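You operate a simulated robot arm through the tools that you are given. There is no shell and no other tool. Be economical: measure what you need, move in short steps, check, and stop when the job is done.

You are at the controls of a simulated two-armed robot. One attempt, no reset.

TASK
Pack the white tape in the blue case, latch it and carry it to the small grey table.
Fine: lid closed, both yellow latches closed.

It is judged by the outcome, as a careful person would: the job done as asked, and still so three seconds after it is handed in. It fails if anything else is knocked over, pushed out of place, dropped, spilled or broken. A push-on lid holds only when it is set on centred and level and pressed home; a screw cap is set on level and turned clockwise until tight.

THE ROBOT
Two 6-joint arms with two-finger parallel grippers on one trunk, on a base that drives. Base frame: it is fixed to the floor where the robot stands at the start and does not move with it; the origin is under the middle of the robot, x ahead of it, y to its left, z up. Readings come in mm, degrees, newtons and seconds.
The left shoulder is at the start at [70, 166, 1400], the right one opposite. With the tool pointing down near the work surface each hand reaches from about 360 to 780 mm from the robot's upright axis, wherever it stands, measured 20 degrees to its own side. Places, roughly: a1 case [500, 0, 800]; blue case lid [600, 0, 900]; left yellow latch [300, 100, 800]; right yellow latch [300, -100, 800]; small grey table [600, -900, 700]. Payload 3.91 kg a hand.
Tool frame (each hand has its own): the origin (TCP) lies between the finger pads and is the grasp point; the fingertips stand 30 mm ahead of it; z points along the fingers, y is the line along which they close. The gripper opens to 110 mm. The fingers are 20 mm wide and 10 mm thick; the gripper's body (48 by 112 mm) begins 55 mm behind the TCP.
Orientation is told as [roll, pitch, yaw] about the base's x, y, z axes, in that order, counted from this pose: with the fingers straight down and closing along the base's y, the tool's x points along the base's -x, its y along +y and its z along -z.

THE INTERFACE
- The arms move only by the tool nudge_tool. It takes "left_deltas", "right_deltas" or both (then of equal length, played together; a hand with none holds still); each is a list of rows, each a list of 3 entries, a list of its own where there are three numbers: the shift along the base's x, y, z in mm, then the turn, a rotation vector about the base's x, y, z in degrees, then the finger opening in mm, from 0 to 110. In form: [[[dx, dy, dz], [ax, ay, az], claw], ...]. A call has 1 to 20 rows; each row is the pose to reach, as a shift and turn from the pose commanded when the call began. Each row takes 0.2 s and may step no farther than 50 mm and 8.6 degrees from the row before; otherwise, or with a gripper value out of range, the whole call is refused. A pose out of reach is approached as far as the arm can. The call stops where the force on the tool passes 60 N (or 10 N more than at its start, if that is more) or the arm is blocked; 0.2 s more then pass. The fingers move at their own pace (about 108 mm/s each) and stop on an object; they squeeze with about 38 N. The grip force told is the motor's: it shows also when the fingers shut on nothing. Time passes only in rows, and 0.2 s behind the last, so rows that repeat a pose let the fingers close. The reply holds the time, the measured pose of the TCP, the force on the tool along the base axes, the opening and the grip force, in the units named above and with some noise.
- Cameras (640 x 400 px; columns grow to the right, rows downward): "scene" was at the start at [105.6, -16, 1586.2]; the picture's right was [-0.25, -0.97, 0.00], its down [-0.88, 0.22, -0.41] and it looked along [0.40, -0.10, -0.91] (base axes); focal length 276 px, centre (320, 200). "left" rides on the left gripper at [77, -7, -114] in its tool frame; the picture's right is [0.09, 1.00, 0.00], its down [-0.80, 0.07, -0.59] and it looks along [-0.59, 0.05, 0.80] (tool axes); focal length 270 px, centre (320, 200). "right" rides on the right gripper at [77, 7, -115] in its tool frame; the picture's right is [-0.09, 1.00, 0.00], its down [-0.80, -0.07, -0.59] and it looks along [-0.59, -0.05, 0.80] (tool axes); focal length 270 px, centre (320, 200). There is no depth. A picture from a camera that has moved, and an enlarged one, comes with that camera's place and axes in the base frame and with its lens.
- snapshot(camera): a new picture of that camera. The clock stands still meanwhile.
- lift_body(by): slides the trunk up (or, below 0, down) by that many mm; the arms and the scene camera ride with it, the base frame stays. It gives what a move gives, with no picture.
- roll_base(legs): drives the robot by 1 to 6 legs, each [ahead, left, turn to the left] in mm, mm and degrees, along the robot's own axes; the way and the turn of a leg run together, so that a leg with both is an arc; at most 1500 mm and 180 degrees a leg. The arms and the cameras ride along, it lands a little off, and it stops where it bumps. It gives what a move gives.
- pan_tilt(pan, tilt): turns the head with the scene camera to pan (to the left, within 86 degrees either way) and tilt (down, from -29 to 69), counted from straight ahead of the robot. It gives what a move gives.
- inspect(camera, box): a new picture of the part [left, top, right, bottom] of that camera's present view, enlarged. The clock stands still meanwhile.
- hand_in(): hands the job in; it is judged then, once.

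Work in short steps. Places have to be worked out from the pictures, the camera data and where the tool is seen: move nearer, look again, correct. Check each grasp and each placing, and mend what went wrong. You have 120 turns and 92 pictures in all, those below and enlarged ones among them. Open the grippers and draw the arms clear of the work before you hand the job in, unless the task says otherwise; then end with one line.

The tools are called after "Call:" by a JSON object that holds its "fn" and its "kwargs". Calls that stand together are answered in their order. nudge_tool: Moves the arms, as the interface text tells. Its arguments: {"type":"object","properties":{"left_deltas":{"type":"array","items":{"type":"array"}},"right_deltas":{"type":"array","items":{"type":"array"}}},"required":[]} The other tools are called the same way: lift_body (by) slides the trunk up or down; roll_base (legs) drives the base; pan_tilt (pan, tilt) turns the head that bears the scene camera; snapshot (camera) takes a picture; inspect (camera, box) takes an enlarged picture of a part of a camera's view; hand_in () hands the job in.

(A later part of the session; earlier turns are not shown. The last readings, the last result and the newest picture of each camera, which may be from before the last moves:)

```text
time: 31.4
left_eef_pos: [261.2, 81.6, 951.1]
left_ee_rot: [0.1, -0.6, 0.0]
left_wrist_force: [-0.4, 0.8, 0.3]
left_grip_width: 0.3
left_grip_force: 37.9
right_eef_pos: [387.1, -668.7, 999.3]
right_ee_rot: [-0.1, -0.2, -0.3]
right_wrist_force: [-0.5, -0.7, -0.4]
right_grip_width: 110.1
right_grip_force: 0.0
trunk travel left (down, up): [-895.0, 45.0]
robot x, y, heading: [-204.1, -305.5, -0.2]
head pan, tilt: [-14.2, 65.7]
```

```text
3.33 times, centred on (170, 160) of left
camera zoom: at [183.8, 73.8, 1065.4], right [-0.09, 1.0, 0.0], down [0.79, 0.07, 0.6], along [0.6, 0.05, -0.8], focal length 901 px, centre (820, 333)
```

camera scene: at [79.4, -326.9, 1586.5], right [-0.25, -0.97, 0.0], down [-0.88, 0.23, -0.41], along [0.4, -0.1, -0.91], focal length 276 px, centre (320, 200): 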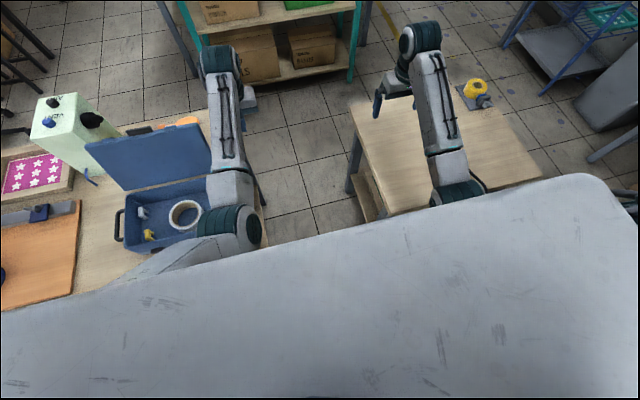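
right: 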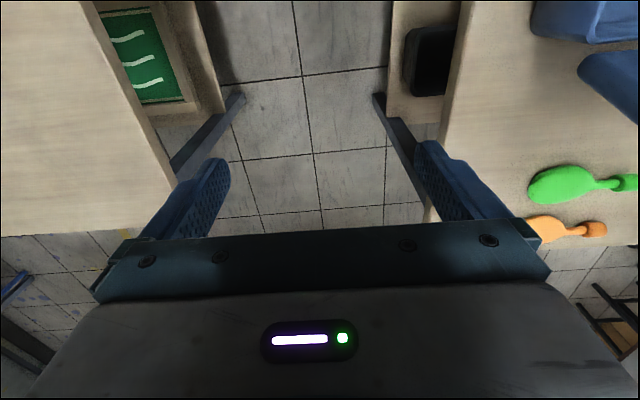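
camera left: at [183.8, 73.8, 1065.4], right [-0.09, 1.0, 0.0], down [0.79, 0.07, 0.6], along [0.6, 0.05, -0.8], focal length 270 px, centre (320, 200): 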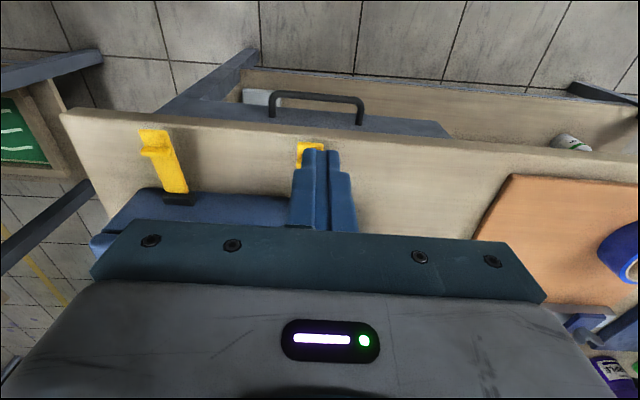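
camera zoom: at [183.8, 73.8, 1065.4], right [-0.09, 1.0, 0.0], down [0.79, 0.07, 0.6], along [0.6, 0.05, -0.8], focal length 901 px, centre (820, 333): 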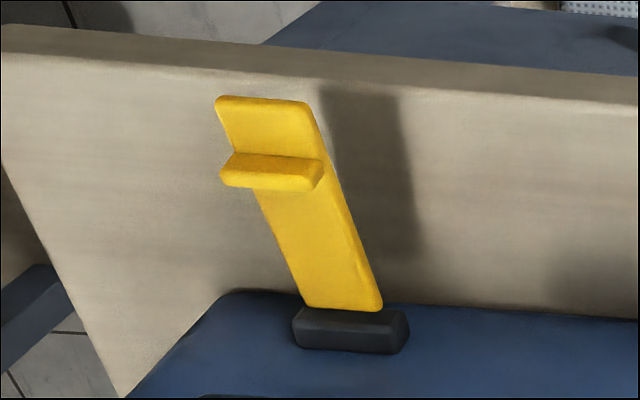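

Latch tip triangulates to ≈ (296, -72, 828), hinge ≈ (388, -80, 800). I'll tilt the left hand 45° forward and swing each latch up with the closed fingers; first I back up and shift left to get room.

Call:
{"fn": "roll_base", "kwargs": {"legs": [[-140, 80, 0]]}}

Call:
{"fn": "nudge_tool", "kwargs": {"left_deltas": [[[0, 0, 0], [0, -8, 0], 0], [[10, 0, 0], [0, -16, 0], 0], [[20, 0, 0], [0, -24, 0], 0], [[30, 0, -5], [0, -32, 0], 0], [[40, 0, -10], [0, -40, 0], 0], [[50, 0, -20], [0, -45, 0], 0], [[50, 0, -20], [0, -45, 0], 0]]}}

Call:
{"fn": "snapshot", "kwargs": {"camera": "left"}}

Call:
{"fn": "inspect", "kwargs": {"camera": "scene", "box": [90, 90, 330, 260]}}

```text
time: 32.9
left_eef_pos: [124.4, 161.7, 950.9]
left_ee_rot: [0.1, -0.6, 0.0]
left_wrist_force: [0.6, -0.4, 0.1]
left_grip_width: 0.0
left_grip_force: 37.3
right_eef_pos: [247.8, -588.9, 996.5]
right_ee_rot: [0.2, 0.1, -0.4]
right_wrist_force: [0.0, -0.5, 0.0]
right_grip_width: 110.0
right_grip_force: 0.0
trunk travel left (down, up): [-895.0, 45.0]
robot x, y, heading: [-345.2, -224.3, -0.3]
head pan, tilt: [-14.2, 65.7]
```

```text
time: 34.5
left_eef_pos: [170.8, 162.0, 931.3]
left_ee_rot: [0.0, -45.6, -0.1]
left_wrist_force: [0.1, 0.7, 0.3]
left_grip_width: 0.0
left_grip_force: 38.0
right_eef_pos: [247.3, -587.9, 999.8]
right_ee_rot: [0.0, -0.2, -0.4]
right_wrist_force: [1.0, 0.1, 0.7]
right_grip_width: 109.9
right_grip_force: 0.0
trunk travel left (down, up): [-895.0, 45.0]
robot x, y, heading: [-343.4, -226.3, -0.3]
head pan, tilt: [-14.2, 65.7]
```

```text
56 pictures are left
camera left: at [36.7, 154.8, 956.0], right [-0.06, 1.0, -0.06], down [0.13, 0.07, 0.99], along [0.99, 0.05, -0.14], focal length 270 px, centre (320, 200)
```

left: 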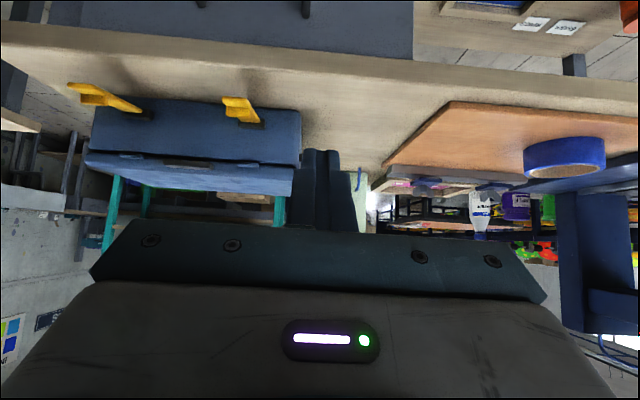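

```text
2.35 times, centred on (210, 175) of scene
camera zoom: at [-237.9, -242.2, 1586.3], right [-0.25, -0.97, 0.0], down [-0.88, 0.23, -0.41], along [0.4, -0.1, -0.91], focal length 650 px, centre (579, 259)
```

zoom: 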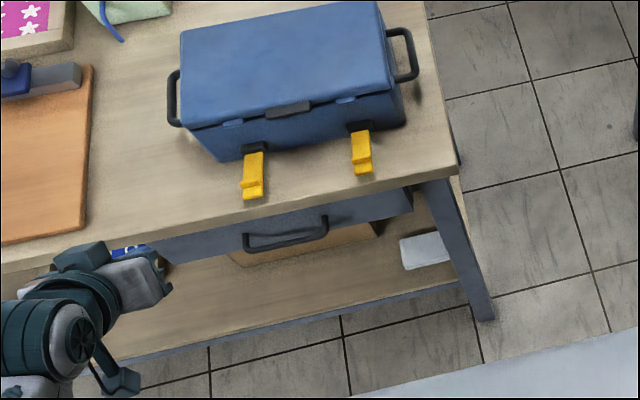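

Call:
{"fn": "inspect", "kwargs": {"camera": "left", "box": [50, 70, 310, 210]}}

```text
2.46 times, centred on (180, 140) of left
camera zoom: at [36.7, 154.8, 956.0], right [-0.06, 1.0, -0.06], down [0.13, 0.07, 0.99], along [0.99, 0.05, -0.14], focal length 665 px, centre (665, 348)
```

zoom: 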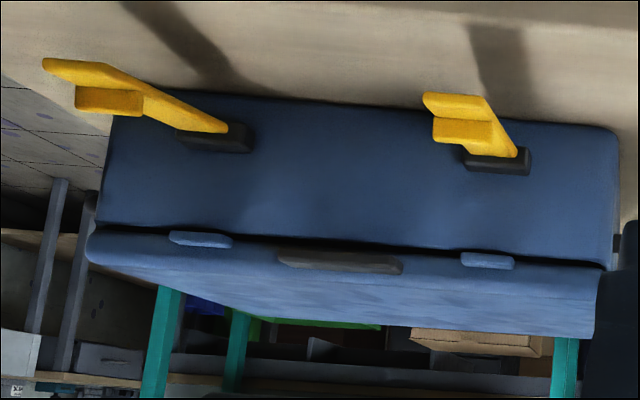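

I now have both latches: left y ≈ 75, right y ≈ -76, tips (298, 823), hinges (388, 810), catches on lid at z ≈ 868. I put the closed fingertips under/before the left latch tip.

Call:
{"fn": "nudge_tool", "kwargs": {"left_deltas": [[[10, -40, -20], [0, 0, 0], 0], [[20, -80, -45], [0, 0, 0], 0], [[30, -87, -90], [0, 0, 0], 0], [[50, -87, -116], [0, 0, 0], 0], [[82, -87, -116], [0, 0, 0], 0], [[82, -87, -116], [0, 0, 0], 0]]}}

Call:
{"fn": "inspect", "kwargs": {"camera": "scene", "box": [90, 90, 330, 260]}}

Call:
{"fn": "snapshot", "kwargs": {"camera": "left"}}

```text
time: 35.9
left_eef_pos: [253.5, 76.9, 815.3]
left_ee_rot: [0.0, -45.7, -0.1]
left_wrist_force: [-1.5, 0.4, 0.3]
left_grip_width: 0.3
left_grip_force: 37.6
right_eef_pos: [245.8, -587.5, 999.7]
right_ee_rot: [0.0, -0.1, -0.3]
right_wrist_force: [0.6, 1.1, -0.7]
right_grip_width: 109.8
right_grip_force: 0.0
trunk travel left (down, up): [-895.0, 45.0]
robot x, y, heading: [-345.1, -230.3, -0.3]
head pan, tilt: [-14.2, 65.7]
```

```text
2.35 times, centred on (210, 175) of scene
camera zoom: at [-238.9, -241.8, 1586.3], right [-0.25, -0.97, 0.0], down [-0.88, 0.23, -0.41], along [0.4, -0.1, -0.91], focal length 650 px, centre (579, 259)
```

zoom: 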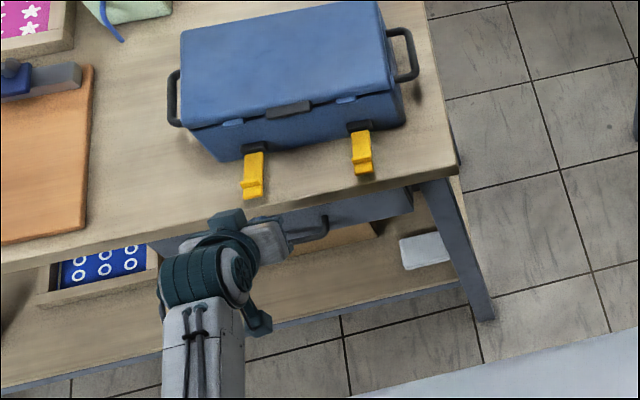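

```text
52 pictures are left
camera left: at [118.3, 69.6, 840.1], right [-0.06, 1.0, -0.06], down [0.13, 0.07, 0.99], along [0.99, 0.05, -0.14], focal length 270 px, centre (320, 200)
```

left: 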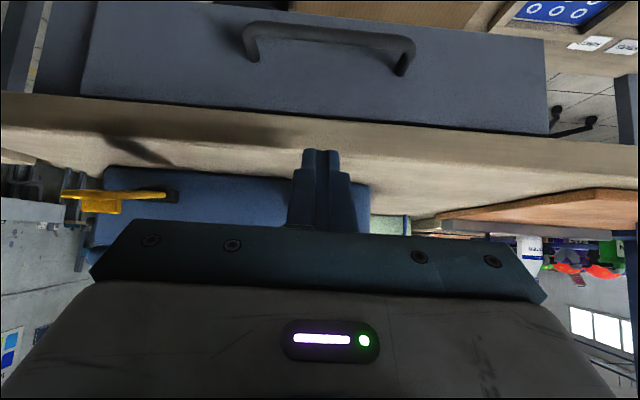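

The fingers hide the left latch in the hand view, so y is aligned. I sweep up along the latch's arc to about 45°.

Call:
{"fn": "nudge_tool", "kwargs": {"left_deltas": [[[10, -1, 3], [0, 0, 0], 0], [[20, -1, 8], [0, 0, 0], 0], [[27, -1, 14], [0, 0, 0], 0], [[31, -1, 25], [0, 0, 0], 0], [[35, -1, 36], [0, 0, 0], 0], [[41, -1, 47], [0, 0, 0], 0], [[47, -1, 56], [0, 0, 0], 0], [[54, -1, 62], [0, 0, 0], 0]]}}

Call:
{"fn": "inspect", "kwargs": {"camera": "scene", "box": [130, 90, 290, 240]}}

Call:
{"fn": "snapshot", "kwargs": {"camera": "left"}}

```text
time: 37.7
left_eef_pos: [308.6, 74.6, 878.2]
left_ee_rot: [0.0, -45.5, -0.1]
left_wrist_force: [-0.1, -0.1, -0.1]
left_grip_width: 0.0
left_grip_force: 37.8
right_eef_pos: [246.8, -587.9, 1000.1]
right_ee_rot: [0.0, -0.1, -0.4]
right_wrist_force: [0.1, 0.9, -0.1]
right_grip_width: 109.9
right_grip_force: 0.1
trunk travel left (down, up): [-895.0, 45.0]
robot x, y, heading: [-342.9, -225.0, -0.5]
head pan, tilt: [-14.2, 65.7]
```

```text
2.67 times, centred on (210, 165) of scene
camera zoom: at [-237.6, -242.4, 1586.2], right [-0.25, -0.97, 0.0], down [-0.88, 0.23, -0.41], along [0.4, -0.1, -0.91], focal length 737 px, centre (613, 293)
```

zoom: 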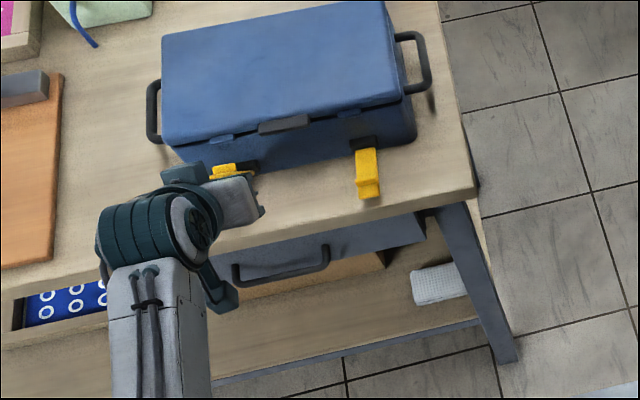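

```text
50 pictures are left
camera left: at [172.8, 66.8, 903.4], right [-0.06, 1.0, -0.06], down [0.14, 0.07, 0.99], along [0.99, 0.05, -0.14], focal length 270 px, centre (320, 200)
```

left: 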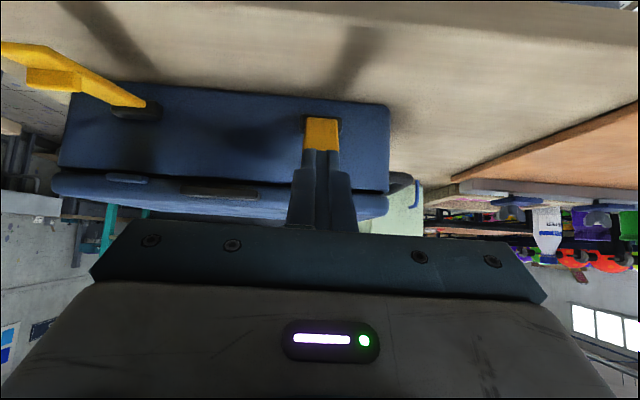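

The left latch is rising with the fingers. I continue the arc and press it home against the lid.

Call:
{"fn": "nudge_tool", "kwargs": {"left_deltas": [[[6, 0, -2], [0, 0, 0], 0], [[11, 0, 0], [0, 0, 0], 0], [[17, 0, 2], [0, 0, 0], 0], [[25, 0, 5], [0, 0, 0], 0], [[32, 0, 7], [0, 0, 0], 0], [[39, 0, 8], [0, 0, 0], 0], [[45, 0, 8], [0, 0, 0], 0], [[50, 0, 8], [0, 0, 0], 0], [[54, 0, 8], [0, 0, 0], 0]]}}

Call:
{"fn": "snapshot", "kwargs": {"camera": "left"}}

```text
time: 39.7
left_eef_pos: [362.6, 73.8, 885.8]
left_ee_rot: [0.0, -45.8, -0.1]
left_wrist_force: [-0.6, -0.9, 0.2]
left_grip_width: 0.0
left_grip_force: 37.1
right_eef_pos: [245.8, -588.1, 1000.4]
right_ee_rot: [0.0, -0.1, -0.5]
right_wrist_force: [-0.6, 0.3, 0.9]
right_grip_width: 110.3
right_grip_force: 0.0
trunk travel left (down, up): [-895.0, 45.0]
robot x, y, heading: [-342.8, -225.6, -0.2]
head pan, tilt: [-14.2, 65.7]
```

```text
49 pictures are left
camera left: at [227.3, 67.4, 911.0], right [-0.06, 1.0, -0.06], down [0.13, 0.07, 0.99], along [0.99, 0.05, -0.14], focal length 270 px, centre (320, 200)
```

left: 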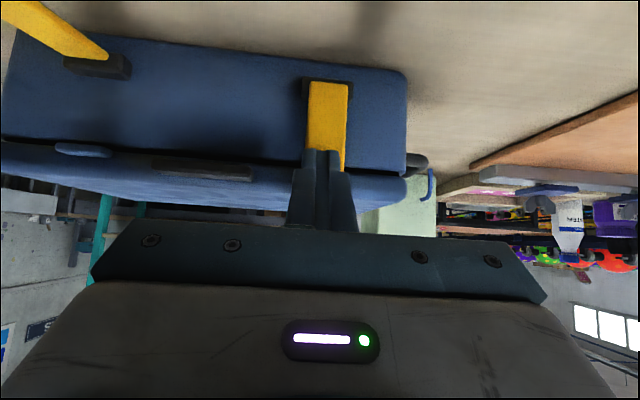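

The latch is nearly upright, no contact force yet. I press further in x in small steps.

Call:
{"fn": "nudge_tool", "kwargs": {"left_deltas": [[[3, 0, 0], [0, 0, 0], 0], [[6, 0, 0], [0, 0, 0], 0], [[9, 0, 0], [0, 0, 0], 0], [[12, 0, 0], [0, 0, 0], 0], [[15, 0, 0], [0, 0, 0], 0]]}}

Call:
{"fn": "inspect", "kwargs": {"camera": "left", "box": [200, 50, 440, 230]}}

```text
time: 40.9
left_eef_pos: [376.5, 75.1, 887.3]
left_ee_rot: [0.0, -45.6, -0.1]
left_wrist_force: [-4.3, 1.1, 0.6]
left_grip_width: 0.0
left_grip_force: 38.3
right_eef_pos: [246.3, -588.0, 999.6]
right_ee_rot: [0.0, -0.1, -0.4]
right_wrist_force: [0.4, -0.8, 0.0]
right_grip_width: 110.2
right_grip_force: 0.0
trunk travel left (down, up): [-895.0, 45.0]
robot x, y, heading: [-343.5, -227.3, -0.0]
head pan, tilt: [-14.2, 65.7]
```

```text
2.22 times, centred on (320, 140) of left
camera zoom: at [241.3, 67.3, 911.4], right [-0.06, 1.0, -0.06], down [0.13, 0.07, 0.99], along [0.99, 0.05, -0.14], focal length 601 px, centre (320, 333)
```

zoom: 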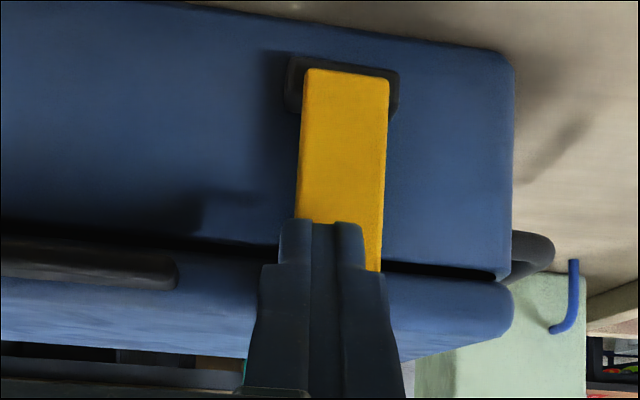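

Call:
{"fn": "nudge_tool", "kwargs": {"left_deltas": [[[2, 0, 0], [0, 0, 0], 0], [[4, 0, 0], [0, 0, 0], 0], [[6, 0, 0], [0, 0, 0], 0], [[6, 0, 0], [0, 0, 0], 0]]}}

Call:
{"fn": "inspect", "kwargs": {"camera": "left", "box": [200, 50, 440, 230]}}

```text
time: 41.9
left_eef_pos: [382.2, 74.9, 887.2]
left_ee_rot: [0.0, -45.7, 0.0]
left_wrist_force: [-4.3, 1.9, 1.1]
left_grip_width: 0.0
left_grip_force: 37.9
right_eef_pos: [245.4, -588.0, 999.7]
right_ee_rot: [0.0, -0.1, -0.4]
right_wrist_force: [-0.3, 0.4, 0.5]
right_grip_width: 109.9
right_grip_force: 0.0
trunk travel left (down, up): [-895.0, 45.0]
robot x, y, heading: [-343.1, -226.1, -0.4]
head pan, tilt: [-14.2, 65.7]
```

```text
2.22 times, centred on (320, 140) of left
camera zoom: at [246.8, 67.9, 911.9], right [-0.06, 1.0, -0.06], down [0.13, 0.07, 0.99], along [0.99, 0.05, -0.14], focal length 601 px, centre (320, 333)
```

zoom: 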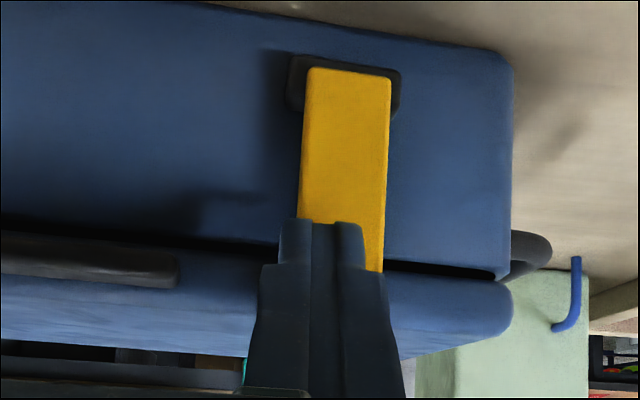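

The view did not change over these 6 mm, so the case itself is now sliding. I back off and look at the latch.

Call:
{"fn": "nudge_tool", "kwargs": {"left_deltas": [[[-30, 0, 0], [0, 0, 0], 0], [[-75, 0, 0], [0, 0, 0], 0], [[-120, 0, 20], [0, 0, 0], 0], [[-160, 0, 40], [0, 0, 0], 0]]}}

Call:
{"fn": "inspect", "kwargs": {"camera": "left", "box": [80, 70, 400, 250]}}

Call:
{"fn": "inspect", "kwargs": {"camera": "scene", "box": [130, 90, 290, 240]}}

```text
time: 42.9
left_eef_pos: [219.5, 72.3, 925.5]
left_ee_rot: [0.1, -45.7, 0.0]
left_wrist_force: [-0.8, 0.1, 0.8]
left_grip_width: 0.0
left_grip_force: 37.4
right_eef_pos: [245.9, -588.2, 1000.2]
right_ee_rot: [0.0, -0.3, -0.4]
right_wrist_force: [-0.7, -0.5, 0.3]
right_grip_width: 110.1
right_grip_force: 0.0
trunk travel left (down, up): [-895.0, 45.0]
robot x, y, heading: [-343.0, -222.4, -0.3]
head pan, tilt: [-14.2, 65.7]
```

```text
2.00 times, centred on (240, 160) of left
camera zoom: at [84.6, 65.6, 950.8], right [-0.06, 1.0, -0.06], down [0.13, 0.07, 0.99], along [0.99, 0.05, -0.14], focal length 541 px, centre (480, 280)
```

zoom: 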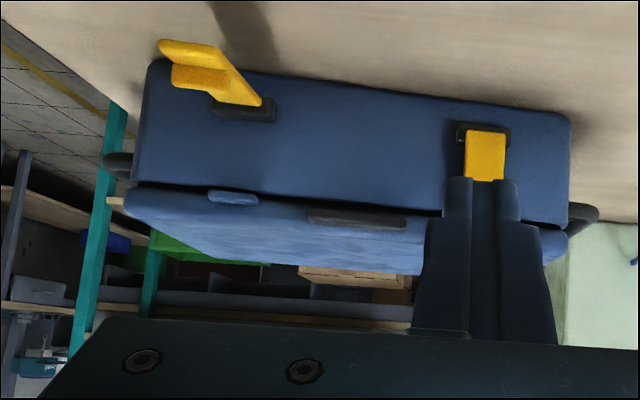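

```text
2.67 times, centred on (210, 165) of scene
camera zoom: at [-240.2, -242.2, 1586.4], right [-0.25, -0.97, 0.0], down [-0.88, 0.23, -0.41], along [0.4, -0.1, -0.91], focal length 737 px, centre (613, 293)
```

zoom: 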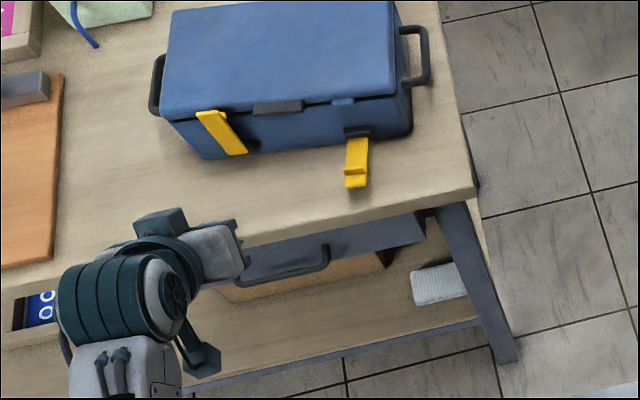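

Call:
{"fn": "inspect", "kwargs": {"camera": "scene", "box": [165, 115, 245, 165]}}

Call:
{"fn": "nudge_tool", "kwargs": {"left_deltas": [[[0, 45, 0], [0, 0, 0], 0], [[0, 90, 0], [0, 0, 0], 0], [[0, 110, 0], [0, 0, 0], 0]]}}

Call:
{"fn": "inspect", "kwargs": {"camera": "left", "box": [140, 90, 300, 210]}}

```text
8.00 times, centred on (205, 140) of scene
camera zoom: at [-240.2, -242.2, 1586.4], right [-0.25, -0.97, 0.0], down [-0.88, 0.23, -0.41], along [0.4, -0.1, -0.91], focal length 2211 px, centre (1240, 680)
```

zoom: 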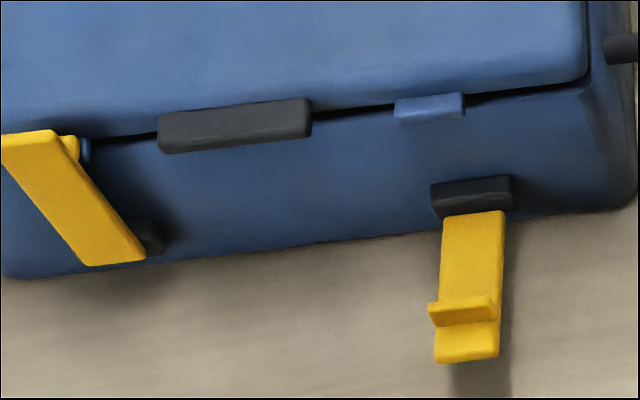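

```text
time: 43.7
left_eef_pos: [223.8, 182.9, 926.7]
left_ee_rot: [0.0, -45.5, -0.1]
left_wrist_force: [0.6, 0.3, 0.2]
left_grip_width: 0.0
left_grip_force: 37.7
right_eef_pos: [247.9, -588.4, 998.4]
right_ee_rot: [0.2, -0.1, -0.4]
right_wrist_force: [-0.8, -0.6, -0.2]
right_grip_width: 110.0
right_grip_force: 0.1
trunk travel left (down, up): [-895.0, 45.0]
robot x, y, heading: [-344.7, -227.6, -0.5]
head pan, tilt: [-14.2, 65.7]
```

```text
3.33 times, centred on (220, 150) of left
camera zoom: at [88.7, 175.5, 951.8], right [-0.06, 1.0, -0.06], down [0.14, 0.07, 0.99], along [0.99, 0.05, -0.14], focal length 901 px, centre (653, 367)
```

zoom: 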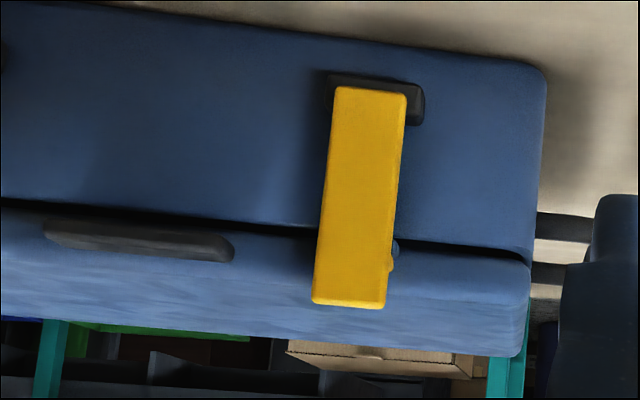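

Triangulation shows the left latch plate upright (top (410,82,889), bottom (403,82,814)), hooked over its catch. The case slid about 12 mm. The right latch is now tip (312,-59,826), hinge (394,-66,811); I move the left hand in front of it.

Call:
{"fn": "nudge_tool", "kwargs": {"left_deltas": [[[-10, -45, 0], [0, 0, 0], 0], [[-10, -90, 0], [0, 0, 0], 0], [[-10, -135, 0], [0, 0, 0], 0], [[-10, -180, 0], [0, 0, 0], 0], [[-10, -225, 0], [0, 0, 0], 0], [[-10, -242, -30], [0, 0, 0], 0], [[-10, -242, -75], [0, 0, 0], 0], [[5, -242, -111], [0, 0, 0], 0], [[31, -242, -111], [0, 0, 0], 0], [[31, -242, -111], [0, 0, 0], 0]]}}

Call:
{"fn": "snapshot", "kwargs": {"camera": "left"}}

Call:
{"fn": "inspect", "kwargs": {"camera": "scene", "box": [130, 90, 290, 240]}}

```text
time: 45.9
left_eef_pos: [253.1, -56.7, 813.8]
left_ee_rot: [-0.1, -45.7, 0.1]
left_wrist_force: [0.3, -0.4, 0.9]
left_grip_width: 0.3
left_grip_force: 37.5
right_eef_pos: [246.4, -588.3, 999.8]
right_ee_rot: [0.0, -0.2, -0.4]
right_wrist_force: [0.0, -0.4, 0.2]
right_grip_width: 110.2
right_grip_force: 0.2
trunk travel left (down, up): [-895.0, 45.0]
robot x, y, heading: [-342.7, -225.7, -0.5]
head pan, tilt: [-14.2, 65.7]
```

```text
42 pictures are left
camera left: at [116.9, -64.7, 839.0], right [-0.06, 1.0, -0.06], down [0.13, 0.07, 0.99], along [0.99, 0.05, -0.14], focal length 270 px, centre (320, 200)
```

left: 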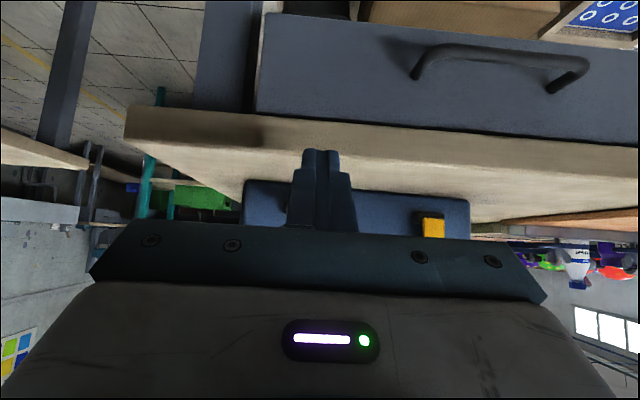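

```text
2.67 times, centred on (210, 165) of scene
camera zoom: at [-238.9, -242.1, 1586.3], right [-0.25, -0.97, 0.0], down [-0.88, 0.23, -0.41], along [0.4, -0.1, -0.91], focal length 737 px, centre (613, 293)
```

zoom: 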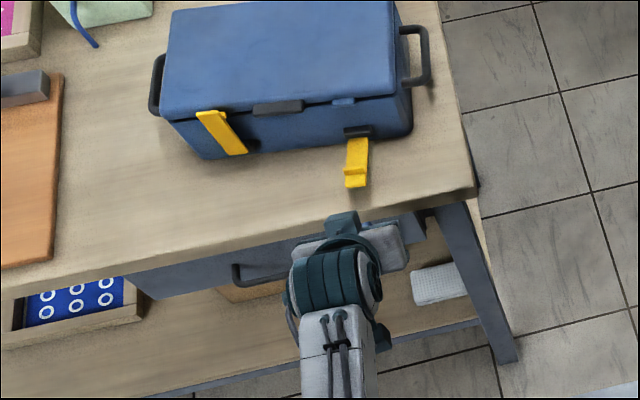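

Aligned with the right latch. I sweep it up along its arc.

Call:
{"fn": "nudge_tool", "kwargs": {"left_deltas": [[[10, -2, 3], [0, 0, 0], 0], [[20, -2, 5], [0, 0, 0], 0], [[30, -2, 10], [0, 0, 0], 0], [[38, -3, 18], [0, 0, 0], 0], [[44, -3, 34], [0, 0, 0], 0], [[50, -4, 47], [0, 0, 0], 0], [[56, -4, 56], [0, 0, 0], 0], [[62, -5, 61], [0, 0, 0], 0], [[70, -6, 62], [0, 0, 0], 0], [[79, -7, 66], [0, 0, 0], 0], [[93, -8, 71], [0, 0, 0], 0], [[103, -9, 73], [0, 0, 0], 0], [[111, -9, 73], [0, 0, 0], 0]]}}

Call:
{"fn": "snapshot", "kwargs": {"camera": "left"}}

```text
time: 48.7
left_eef_pos: [366.6, -66.7, 887.3]
left_ee_rot: [0.1, -45.6, -0.1]
left_wrist_force: [-0.8, 0.1, 0.1]
left_grip_width: 0.0
left_grip_force: 37.9
right_eef_pos: [246.3, -588.3, 999.4]
right_ee_rot: [0.0, -0.1, -0.4]
right_wrist_force: [0.3, 0.3, -0.3]
right_grip_width: 110.3
right_grip_force: 0.1
trunk travel left (down, up): [-895.0, 45.0]
robot x, y, heading: [-346.1, -229.0, -0.5]
head pan, tilt: [-14.2, 65.7]
```

```text
40 pictures are left
camera left: at [230.7, -73.5, 912.3], right [-0.06, 1.0, -0.06], down [0.14, 0.07, 0.99], along [0.99, 0.05, -0.14], focal length 270 px, centre (320, 200)
```

left: 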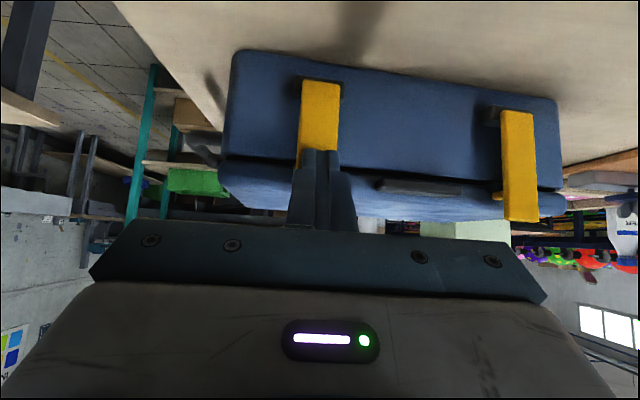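

The right latch is upright in front of the fingers. I press on in small steps.

Call:
{"fn": "nudge_tool", "kwargs": {"left_deltas": [[[3, 0, 0], [0, 0, 0], 0], [[6, 0, 0], [0, 0, 0], 0], [[9, 0, 0], [0, 0, 0], 0], [[11, 0, 0], [0, 0, 0], 0]]}}

Call:
{"fn": "snapshot", "kwargs": {"camera": "left"}}

```text
time: 49.7
left_eef_pos: [375.1, -66.6, 887.7]
left_ee_rot: [0.0, -45.6, 0.1]
left_wrist_force: [-4.7, 0.1, 0.5]
left_grip_width: 0.2
left_grip_force: 37.7
right_eef_pos: [245.6, -588.2, 1000.3]
right_ee_rot: [0.1, -0.2, -0.5]
right_wrist_force: [-0.3, 0.3, 0.3]
right_grip_width: 109.9
right_grip_force: 0.1
trunk travel left (down, up): [-895.0, 45.0]
robot x, y, heading: [-341.4, -224.7, -0.2]
head pan, tilt: [-14.2, 65.7]
```

```text
39 pictures are left
camera left: at [240.7, -73.6, 913.2], right [-0.06, 1.0, -0.06], down [0.14, 0.07, 0.99], along [0.99, 0.05, -0.14], focal length 270 px, centre (320, 200)
```

left: 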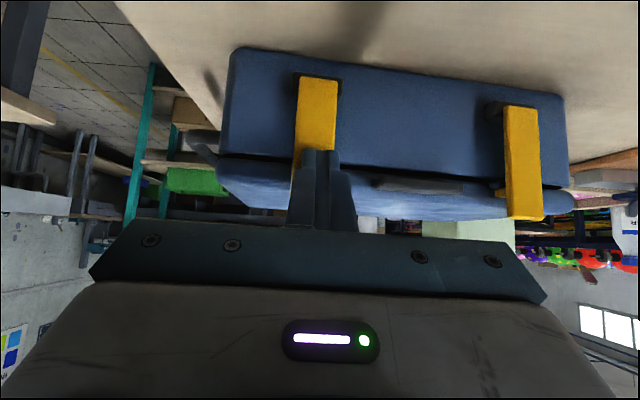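

Contact at 4.7 N. I push 5 mm more as with the left one, then back off and compare both.

Call:
{"fn": "nudge_tool", "kwargs": {"left_deltas": [[[3, 0, 0], [0, 0, 0], 0], [[6, 0, 0], [0, 0, 0], 0], [[6, 0, 0], [0, 0, 0], 0], [[-30, 0, 0], [0, 0, 0], 0], [[-75, 0, 0], [0, 0, 0], 0], [[-120, 25, 20], [0, 0, 0], 0], [[-165, 45, 20], [0, 0, 0], 0], [[-165, 68, 20], [0, 0, 0], 0]]}}

Call:
{"fn": "inspect", "kwargs": {"camera": "left", "box": [190, 90, 450, 230]}}

Call:
{"fn": "inspect", "kwargs": {"camera": "scene", "box": [165, 95, 245, 155]}}

```text
refused: row 6 steps farther than a row can; nothing moved
```

```text
2.46 times, centred on (320, 160) of left
camera zoom: at [240.7, -73.6, 913.2], right [-0.06, 1.0, -0.06], down [0.14, 0.07, 0.99], along [0.99, 0.05, -0.14], focal length 665 px, centre (320, 298)
```

zoom: 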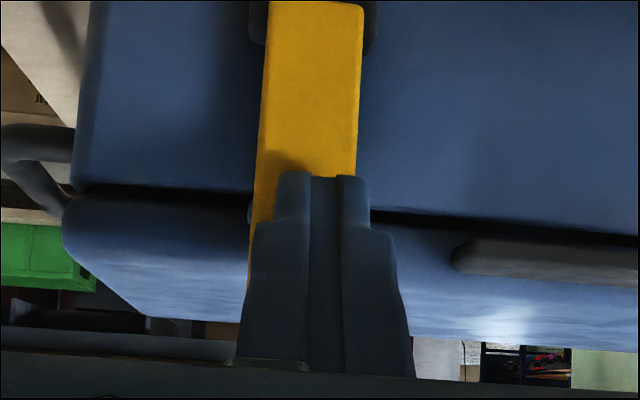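

```text
6.67 times, centred on (205, 125) of scene
camera zoom: at [-239.1, -242.5, 1586.3], right [-0.25, -0.97, 0.0], down [-0.88, 0.23, -0.41], along [0.4, -0.1, -0.91], focal length 1843 px, centre (1087, 700)
```

zoom: 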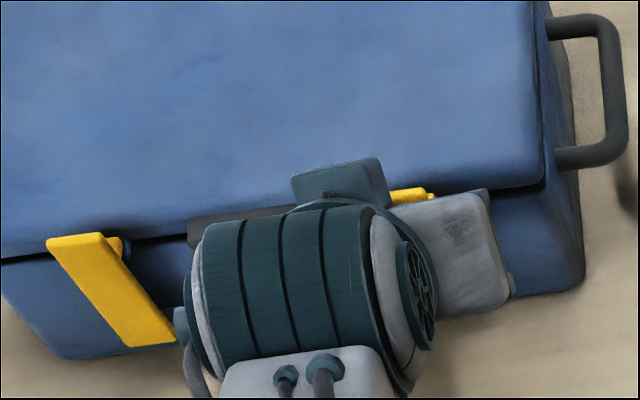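

Refused for step length; I redo it with shorter steps.

Call:
{"fn": "nudge_tool", "kwargs": {"left_deltas": [[[3, 0, 0], [0, 0, 0], 0], [[6, 0, 0], [0, 0, 0], 0], [[6, 0, 0], [0, 0, 0], 0], [[-30, 0, 0], [0, 0, 0], 0], [[-70, 0, 0], [0, 0, 0], 0], [[-105, 20, 15], [0, 0, 0], 0], [[-140, 45, 20], [0, 0, 0], 0], [[-165, 68, 20], [0, 0, 0], 0]]}}

Call:
{"fn": "inspect", "kwargs": {"camera": "left", "box": [160, 90, 450, 230]}}

Call:
{"fn": "inspect", "kwargs": {"camera": "scene", "box": [165, 95, 245, 155]}}

```text
time: 51.5
left_eef_pos: [212.0, 1.2, 906.9]
left_ee_rot: [-0.1, -45.7, -0.2]
left_wrist_force: [0.2, -0.2, 0.5]
left_grip_width: 0.0
left_grip_force: 37.7
right_eef_pos: [246.9, -586.9, 999.3]
right_ee_rot: [0.0, -0.1, -0.3]
right_wrist_force: [0.7, -0.3, 0.1]
right_grip_width: 110.1
right_grip_force: 0.0
trunk travel left (down, up): [-895.0, 45.0]
robot x, y, heading: [-342.7, -228.2, -0.3]
head pan, tilt: [-14.2, 65.7]
```

```text
2.21 times, centred on (305, 160) of left
camera zoom: at [76.4, -5.3, 931.1], right [-0.06, 1.0, -0.06], down [0.13, 0.07, 0.99], along [0.99, 0.05, -0.14], focal length 596 px, centre (353, 288)
```

zoom: 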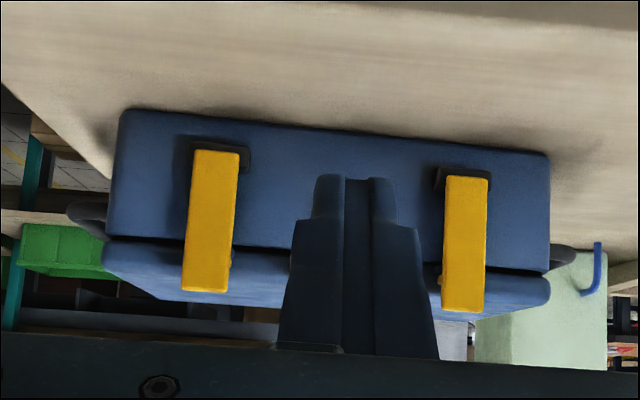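

```text
6.67 times, centred on (205, 125) of scene
camera zoom: at [-239.6, -241.1, 1586.4], right [-0.25, -0.97, 0.0], down [-0.88, 0.23, -0.41], along [0.4, -0.1, -0.91], focal length 1843 px, centre (1087, 700)
```

zoom: 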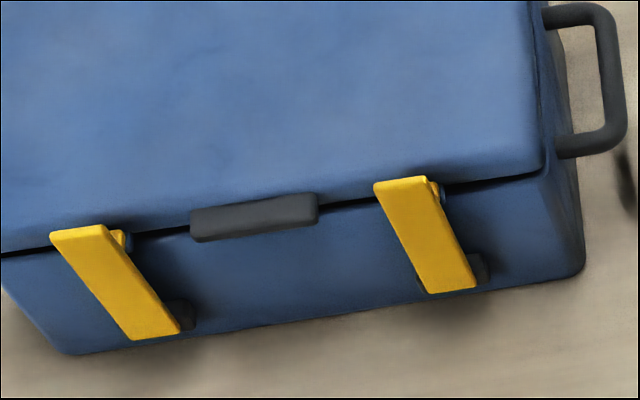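

Both latches stand upright over their catches. To be sure they are engaged, I look along the front from the left side with the hand turned.

Call:
{"fn": "nudge_tool", "kwargs": {"left_deltas": [[[0, 35, 0], [0, 0, -8], 0], [[0, 75, 0], [0, 0, -16], 0], [[0, 115, 0], [0, 0, -24], 0], [[0, 155, 0], [0, 0, -32], 0], [[0, 195, 0], [0, 0, -40], 0], [[10, 235, 0], [0, 0, -48], 0], [[30, 260, -5], [0, 0, -56], 0], [[50, 270, -10], [0, 0, -62], 0], [[50, 270, -10], [0, 0, -62], 0]]}}

Call:
{"fn": "snapshot", "kwargs": {"camera": "left"}}

```text
time: 53.5
left_eef_pos: [260.1, 272.1, 897.7]
left_ee_rot: [0.0, -45.8, -62.1]
left_wrist_force: [-0.2, 0.0, 0.1]
left_grip_width: 0.0
left_grip_force: 37.6
right_eef_pos: [245.5, -587.9, 1000.1]
right_ee_rot: [0.0, -0.2, -0.5]
right_wrist_force: [-0.2, 0.3, -0.2]
right_grip_width: 110.1
right_grip_force: 0.0
trunk travel left (down, up): [-895.0, 45.0]
robot x, y, heading: [-344.5, -228.6, -0.3]
head pan, tilt: [-14.2, 65.7]
```

```text
34 pictures are left
camera left: at [192.0, 388.1, 923.0], right [0.85, 0.52, -0.06], down [0.12, -0.09, 0.99], along [0.51, -0.85, -0.14], focal length 270 px, centre (320, 200)
```

left: 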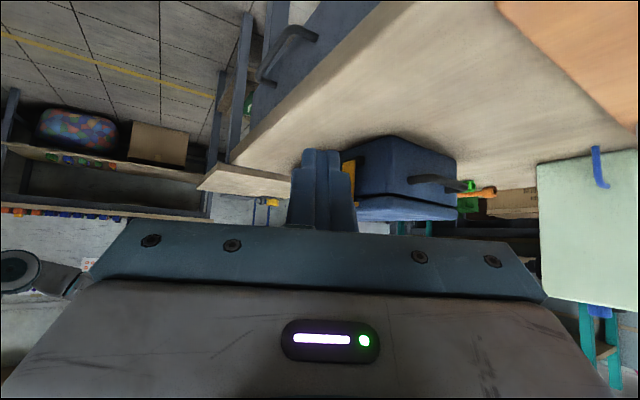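

Call:
{"fn": "inspect", "kwargs": {"camera": "left", "box": [330, 120, 470, 240]}}

```text
3.33 times, centred on (400, 180) of left
camera zoom: at [192.0, 388.1, 923.0], right [0.85, 0.52, -0.06], down [0.12, -0.09, 0.99], along [0.51, -0.85, -0.14], focal length 901 px, centre (53, 267)
```

zoom: 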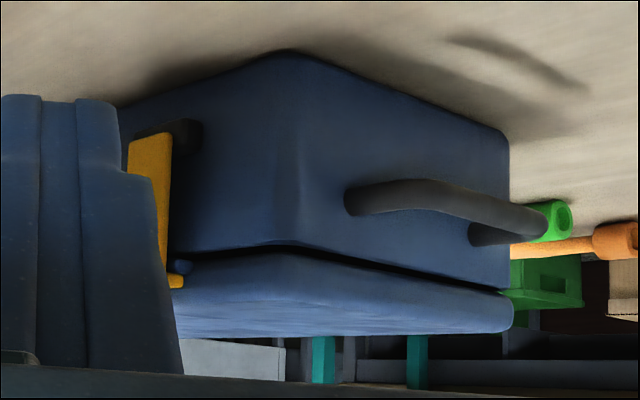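

The yellow hook sits over the blue catch with the plate parallel to the wall: both latches are closed. Now I look for the small grey table to the right.

Call:
{"fn": "pan_tilt", "kwargs": {"pan": -40, "tilt": 38}}

Call:
{"fn": "snapshot", "kwargs": {"camera": "scene"}}

```text
time: 54.4
left_eef_pos: [262.8, 272.2, 897.3]
left_ee_rot: [0.0, -45.6, -62.0]
left_wrist_force: [0.0, -0.2, 0.1]
left_grip_width: 0.1
left_grip_force: 37.5
right_eef_pos: [246.3, -588.7, 998.6]
right_ee_rot: [-0.1, -0.1, -0.4]
right_wrist_force: [0.0, -0.6, 0.8]
right_grip_width: 110.0
right_grip_force: 0.0
trunk travel left (down, up): [-895.0, 45.0]
robot x, y, heading: [-343.0, -229.0, -0.3]
head pan, tilt: [-40.0, 38.0]
```

```text
32 pictures are left
camera scene: at [-229.6, -283.0, 1622.1], right [-0.65, -0.76, 0.0], down [-0.47, 0.4, -0.79], along [0.6, -0.51, -0.62], focal length 276 px, centre (320, 200)
```

scene: 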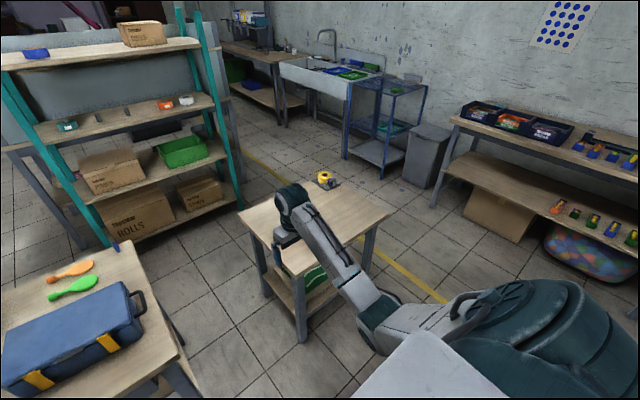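

The wood-topped, grey-legged table at ≈ x 355–860, y -660…-1270, z≈700 matches the given place; a yellow dispenser stands on it near (770, -1170). Now I raise and straighten the left hand for gripping the case handles.

Call:
{"fn": "nudge_tool", "kwargs": {"left_deltas": [[[0, -10, 20], [0, 0, 8], 0], [[0, -25, 40], [0, 0, 16], 20], [[0, -45, 60], [0, 0, 24], 60], [[0, -65, 80], [0, 0, 32], 60], [[0, -85, 80], [0, 0, 40], 60], [[0, -105, 80], [0, 0, 48], 60], [[0, -125, 80], [0, 0, 56], 60], [[0, -140, 80], [0, 0, 62], 60]]}}

Call:
{"fn": "nudge_tool", "kwargs": {"left_deltas": [[[0, -10, 0], [0, 8, 0], 60], [[0, -25, 0], [0, 16, 0], 60], [[0, -40, 0], [0, 24, 0], 60], [[0, -50, 0], [0, 32, 0], 60], [[0, -60, 0], [0, 40, 0], 60], [[0, -70, 0], [0, 45, 0], 60]], "right_deltas": [[[0, 0, 0], [0, 0, 0], 60], [[0, 0, 0], [0, 0, 0], 60], [[0, 0, 0], [0, 0, 0], 60], [[0, 0, 0], [0, 0, 0], 60], [[0, 0, 0], [0, 0, 0], 60], [[0, 0, 0], [0, 0, 0], 60]]}}

Call:
{"fn": "pan_tilt", "kwargs": {"pan": 0, "tilt": 60}}

```text
time: 56.2
left_eef_pos: [261.5, 130.3, 979.3]
left_ee_rot: [0.0, -45.8, 0.1]
left_wrist_force: [0.0, -0.3, 0.7]
left_grip_width: 60.0
left_grip_force: 0.0
right_eef_pos: [247.2, -588.8, 1000.1]
right_ee_rot: [0.1, -0.1, -0.4]
right_wrist_force: [-0.1, -0.3, 0.3]
right_grip_width: 110.0
right_grip_force: 0.1
trunk travel left (down, up): [-895.0, 45.0]
robot x, y, heading: [-342.8, -227.8, -0.4]
head pan, tilt: [-40.0, 38.0]
```

```text
time: 57.6
left_eef_pos: [262.5, 60.8, 979.8]
left_ee_rot: [0.1, -0.5, -0.1]
left_wrist_force: [-0.3, -0.1, 0.0]
left_grip_width: 60.3
left_grip_force: 0.1
right_eef_pos: [247.1, -589.2, 999.5]
right_ee_rot: [0.1, -0.1, -0.4]
right_wrist_force: [0.5, 0.5, 0.0]
right_grip_width: 60.2
right_grip_force: 0.1
trunk travel left (down, up): [-895.0, 45.0]
robot x, y, heading: [-343.5, -221.2, -0.3]
head pan, tilt: [-40.0, 38.0]
```

```text
time: 58.7
left_eef_pos: [260.9, 62.5, 980.2]
left_ee_rot: [-0.1, -0.6, 0.0]
left_wrist_force: [0.1, 0.7, -0.6]
left_grip_width: 60.1
left_grip_force: 0.1
right_eef_pos: [247.7, -588.1, 1000.2]
right_ee_rot: [0.0, -0.2, -0.4]
right_wrist_force: [-0.7, -0.1, 0.2]
right_grip_width: 60.0
right_grip_force: 0.1
trunk travel left (down, up): [-895.0, 45.0]
robot x, y, heading: [-341.1, -224.1, -0.3]
head pan, tilt: [0.0, 60.0]
```

Call:
{"fn": "roll_base", "kwargs": {"legs": [[215, 225, 0]]}}

Call:
{"fn": "snapshot", "kwargs": {"camera": "scene"}}

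Call:
{"fn": "snapshot", "kwargs": {"camera": "left"}}

Call:
{"fn": "snapshot", "kwargs": {"camera": "right"}}

```text
time: 60.8
left_eef_pos: [477.4, 284.7, 981.1]
left_ee_rot: [0.0, -0.7, 0.1]
left_wrist_force: [-0.6, 0.1, -0.3]
left_grip_width: 59.8
left_grip_force: 0.1
right_eef_pos: [464.3, -363.0, 1000.7]
right_ee_rot: [0.0, -0.2, -0.1]
right_wrist_force: [-0.1, 0.2, -0.3]
right_grip_width: 60.0
right_grip_force: 0.1
trunk travel left (down, up): [-895.0, 45.0]
robot x, y, heading: [-125.4, -0.5, -0.3]
head pan, tilt: [0.0, 60.0]
```

```text
31 pictures are left
camera scene: at [-12.1, -5.0, 1592.7], right [0.0, -1.0, 0.0], down [-0.87, 0.0, -0.5], along [0.5, 0.0, -0.87], focal length 276 px, centre (320, 200)
```

scene: 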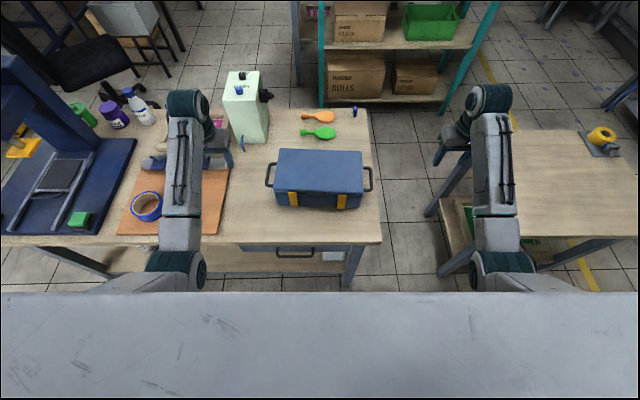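

```text
30 pictures are left
camera left: at [400.2, 278.4, 1093.8], right [-0.09, 1.0, 0.0], down [0.79, 0.07, 0.6], along [0.6, 0.05, -0.8], focal length 270 px, centre (320, 200)
```

left: 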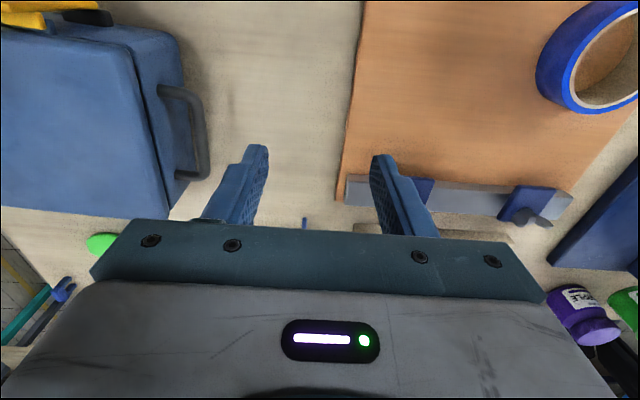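

```text
29 pictures are left
camera right: at [387.7, -355.7, 1113.7], right [0.09, 1.0, 0.0], down [0.8, -0.07, 0.6], along [0.59, -0.05, -0.8], focal length 270 px, centre (320, 200)
```

right: 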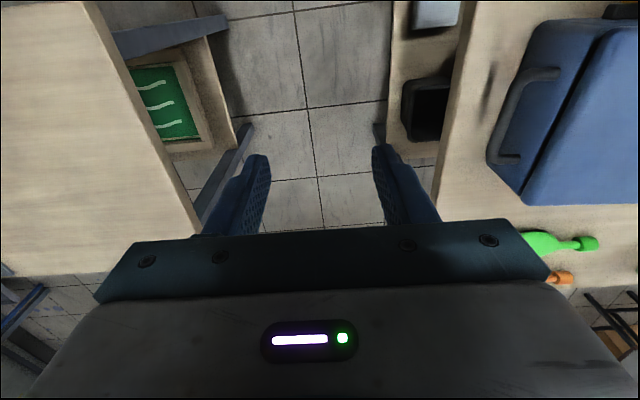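

Call:
{"fn": "inspect", "kwargs": {"camera": "scene", "box": [256, 140, 384, 220]}}

```text
5.00 times, centred on (320, 180) of scene
camera zoom: at [-12.1, -5.0, 1592.7], right [0.0, -1.0, 0.0], down [-0.87, 0.0, -0.5], along [0.5, 0.0, -0.87], focal length 1382 px, centre (320, 300)
```

zoom: 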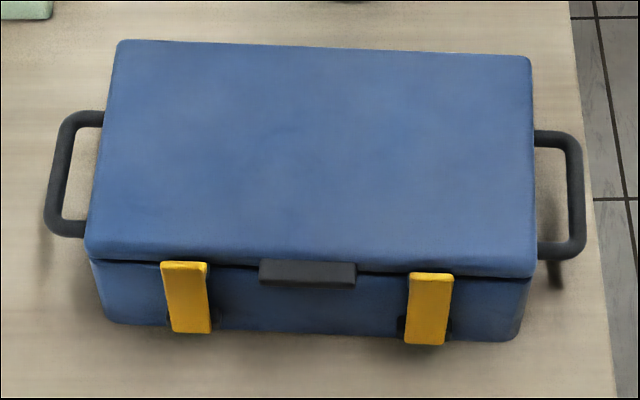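

Handle bars triangulate to left (516, 169, 842) and right (505, -173, 836), with ≈28 mm gap to the case. I bring both hands above them, fingers opened 34 mm.

Call:
{"fn": "nudge_tool", "kwargs": {"left_deltas": [[[8, -23, 0], [0, 0, 0], 34], [[16, -46, 0], [0, 0, 0], 34], [[24, -70, -10], [0, 0, 0], 34], [[32, -93, -30], [0, 0, 0], 34], [[39, -116, -51], [0, 0, 0], 34], [[39, -116, -51], [0, 0, 0], 34]], "right_deltas": [[[8, 38, 0], [0, 0, 0], 34], [[16, 76, -15], [0, 0, 0], 34], [[24, 114, -30], [0, 0, 0], 34], [[32, 152, -50], [0, 0, 0], 34], [[41, 190, -71], [0, 0, 0], 34], [[41, 190, -71], [0, 0, 0], 34]]}}

Call:
{"fn": "snapshot", "kwargs": {"camera": "left"}}

Call:
{"fn": "snapshot", "kwargs": {"camera": "right"}}

```text
time: 62.2
left_eef_pos: [517.9, 170.0, 928.3]
left_ee_rot: [0.1, -0.5, 0.0]
left_wrist_force: [1.0, -0.4, 0.0]
left_grip_width: 33.9
left_grip_force: 0.1
right_eef_pos: [509.6, -171.5, 929.9]
right_ee_rot: [0.0, -0.1, -0.3]
right_wrist_force: [-0.5, -1.0, -0.5]
right_grip_width: 34.0
right_grip_force: 0.0
right hand out of reach, approached as far as the arm can: row 1
trunk travel left (down, up): [-895.0, 45.0]
robot x, y, heading: [-126.0, -2.9, -0.1]
head pan, tilt: [0.0, 60.0]
```

```text
27 pictures are left
camera left: at [441.0, 162.7, 1041.7], right [-0.09, 1.0, 0.0], down [0.79, 0.07, 0.6], along [0.6, 0.05, -0.8], focal length 270 px, centre (320, 200)
```

left: 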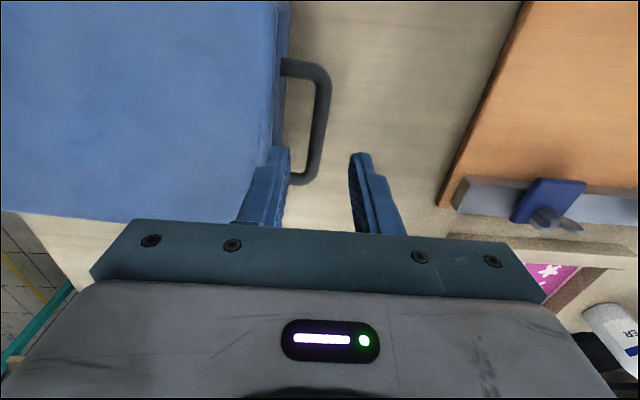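

```text
26 pictures are left
camera right: at [431.7, -164.2, 1044.4], right [0.09, 1.0, 0.0], down [0.8, -0.07, 0.6], along [0.59, -0.05, -0.8], focal length 270 px, centre (320, 200)
```

right: 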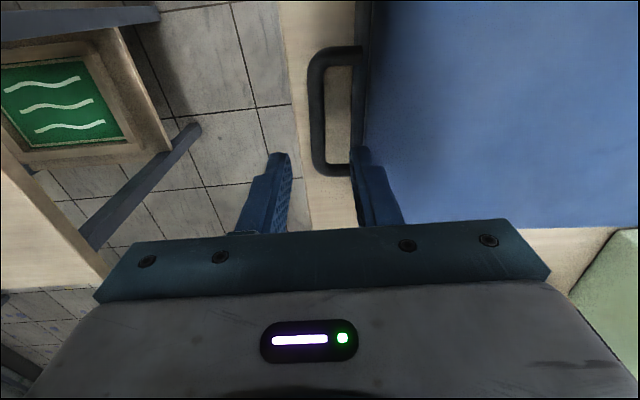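

Both views confirm the bars under the TCPs (left (519,169), right (502,-171)). I descend both to z ≈ 855 with the bar between the fingers.

Call:
{"fn": "nudge_tool", "kwargs": {"left_deltas": [[[0, -1, -25], [0, 0, 0], 34], [[0, -1, -50], [0, 0, 0], 34], [[0, -1, -65], [0, 0, 0], 34], [[0, -1, -73], [0, 0, 0], 34], [[0, -1, -73], [0, 0, 0], 34]], "right_deltas": [[[-5, 0, -25], [0, 0, 0], 34], [[-5, 0, -50], [0, 0, 0], 34], [[-5, 0, -65], [0, 0, 0], 34], [[-5, 0, -76], [0, 0, 0], 34], [[-5, 0, -76], [0, 0, 0], 34]]}}

Call:
{"fn": "snapshot", "kwargs": {"camera": "left"}}

Call:
{"fn": "snapshot", "kwargs": {"camera": "right"}}

```text
time: 63.0
left_eef_pos: [512.2, 169.2, 865.9]
left_ee_rot: [-0.1, -0.9, 0.0]
left_wrist_force: [-0.4, 2.9, 0.8]
left_grip_width: 33.1
left_grip_force: 0.1
right_eef_pos: [509.7, -171.5, 882.0]
right_ee_rot: [0.2, -2.1, -0.4]
right_wrist_force: [-14.9, -4.2, 37.4]
right_grip_width: 32.6
right_grip_force: 0.0
trunk travel left (down, up): [-895.0, 45.0]
robot x, y, heading: [-126.2, -1.7, -0.3]
head pan, tilt: [0.0, 60.0]
stopped in row 4 (right hand): the force on the tool passed its limit (the readings are from after the stop); the commanded pose is now the measured one
```

```text
25 pictures are left
camera left: at [434.8, 163.0, 979.3], right [-0.09, 1.0, 0.0], down [0.79, 0.07, 0.61], along [0.6, 0.05, -0.79], focal length 270 px, centre (320, 200)
```

left: 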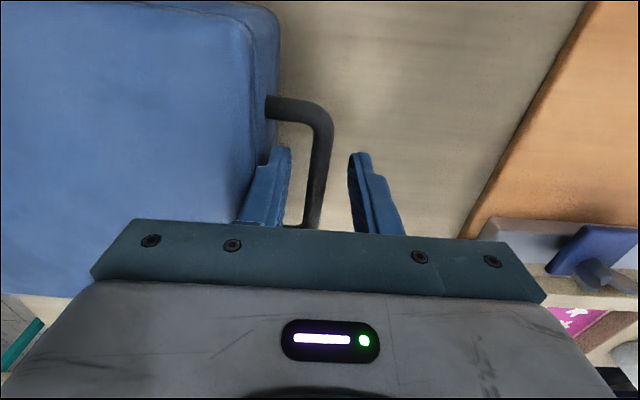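

```text
24 pictures are left
camera right: at [427.8, -163.4, 993.4], right [0.09, 1.0, 0.01], down [0.78, -0.08, 0.62], along [0.62, -0.05, -0.78], focal length 270 px, centre (320, 200)
```

right: 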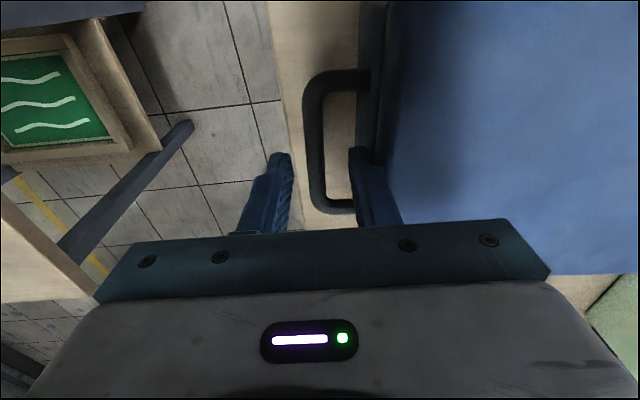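

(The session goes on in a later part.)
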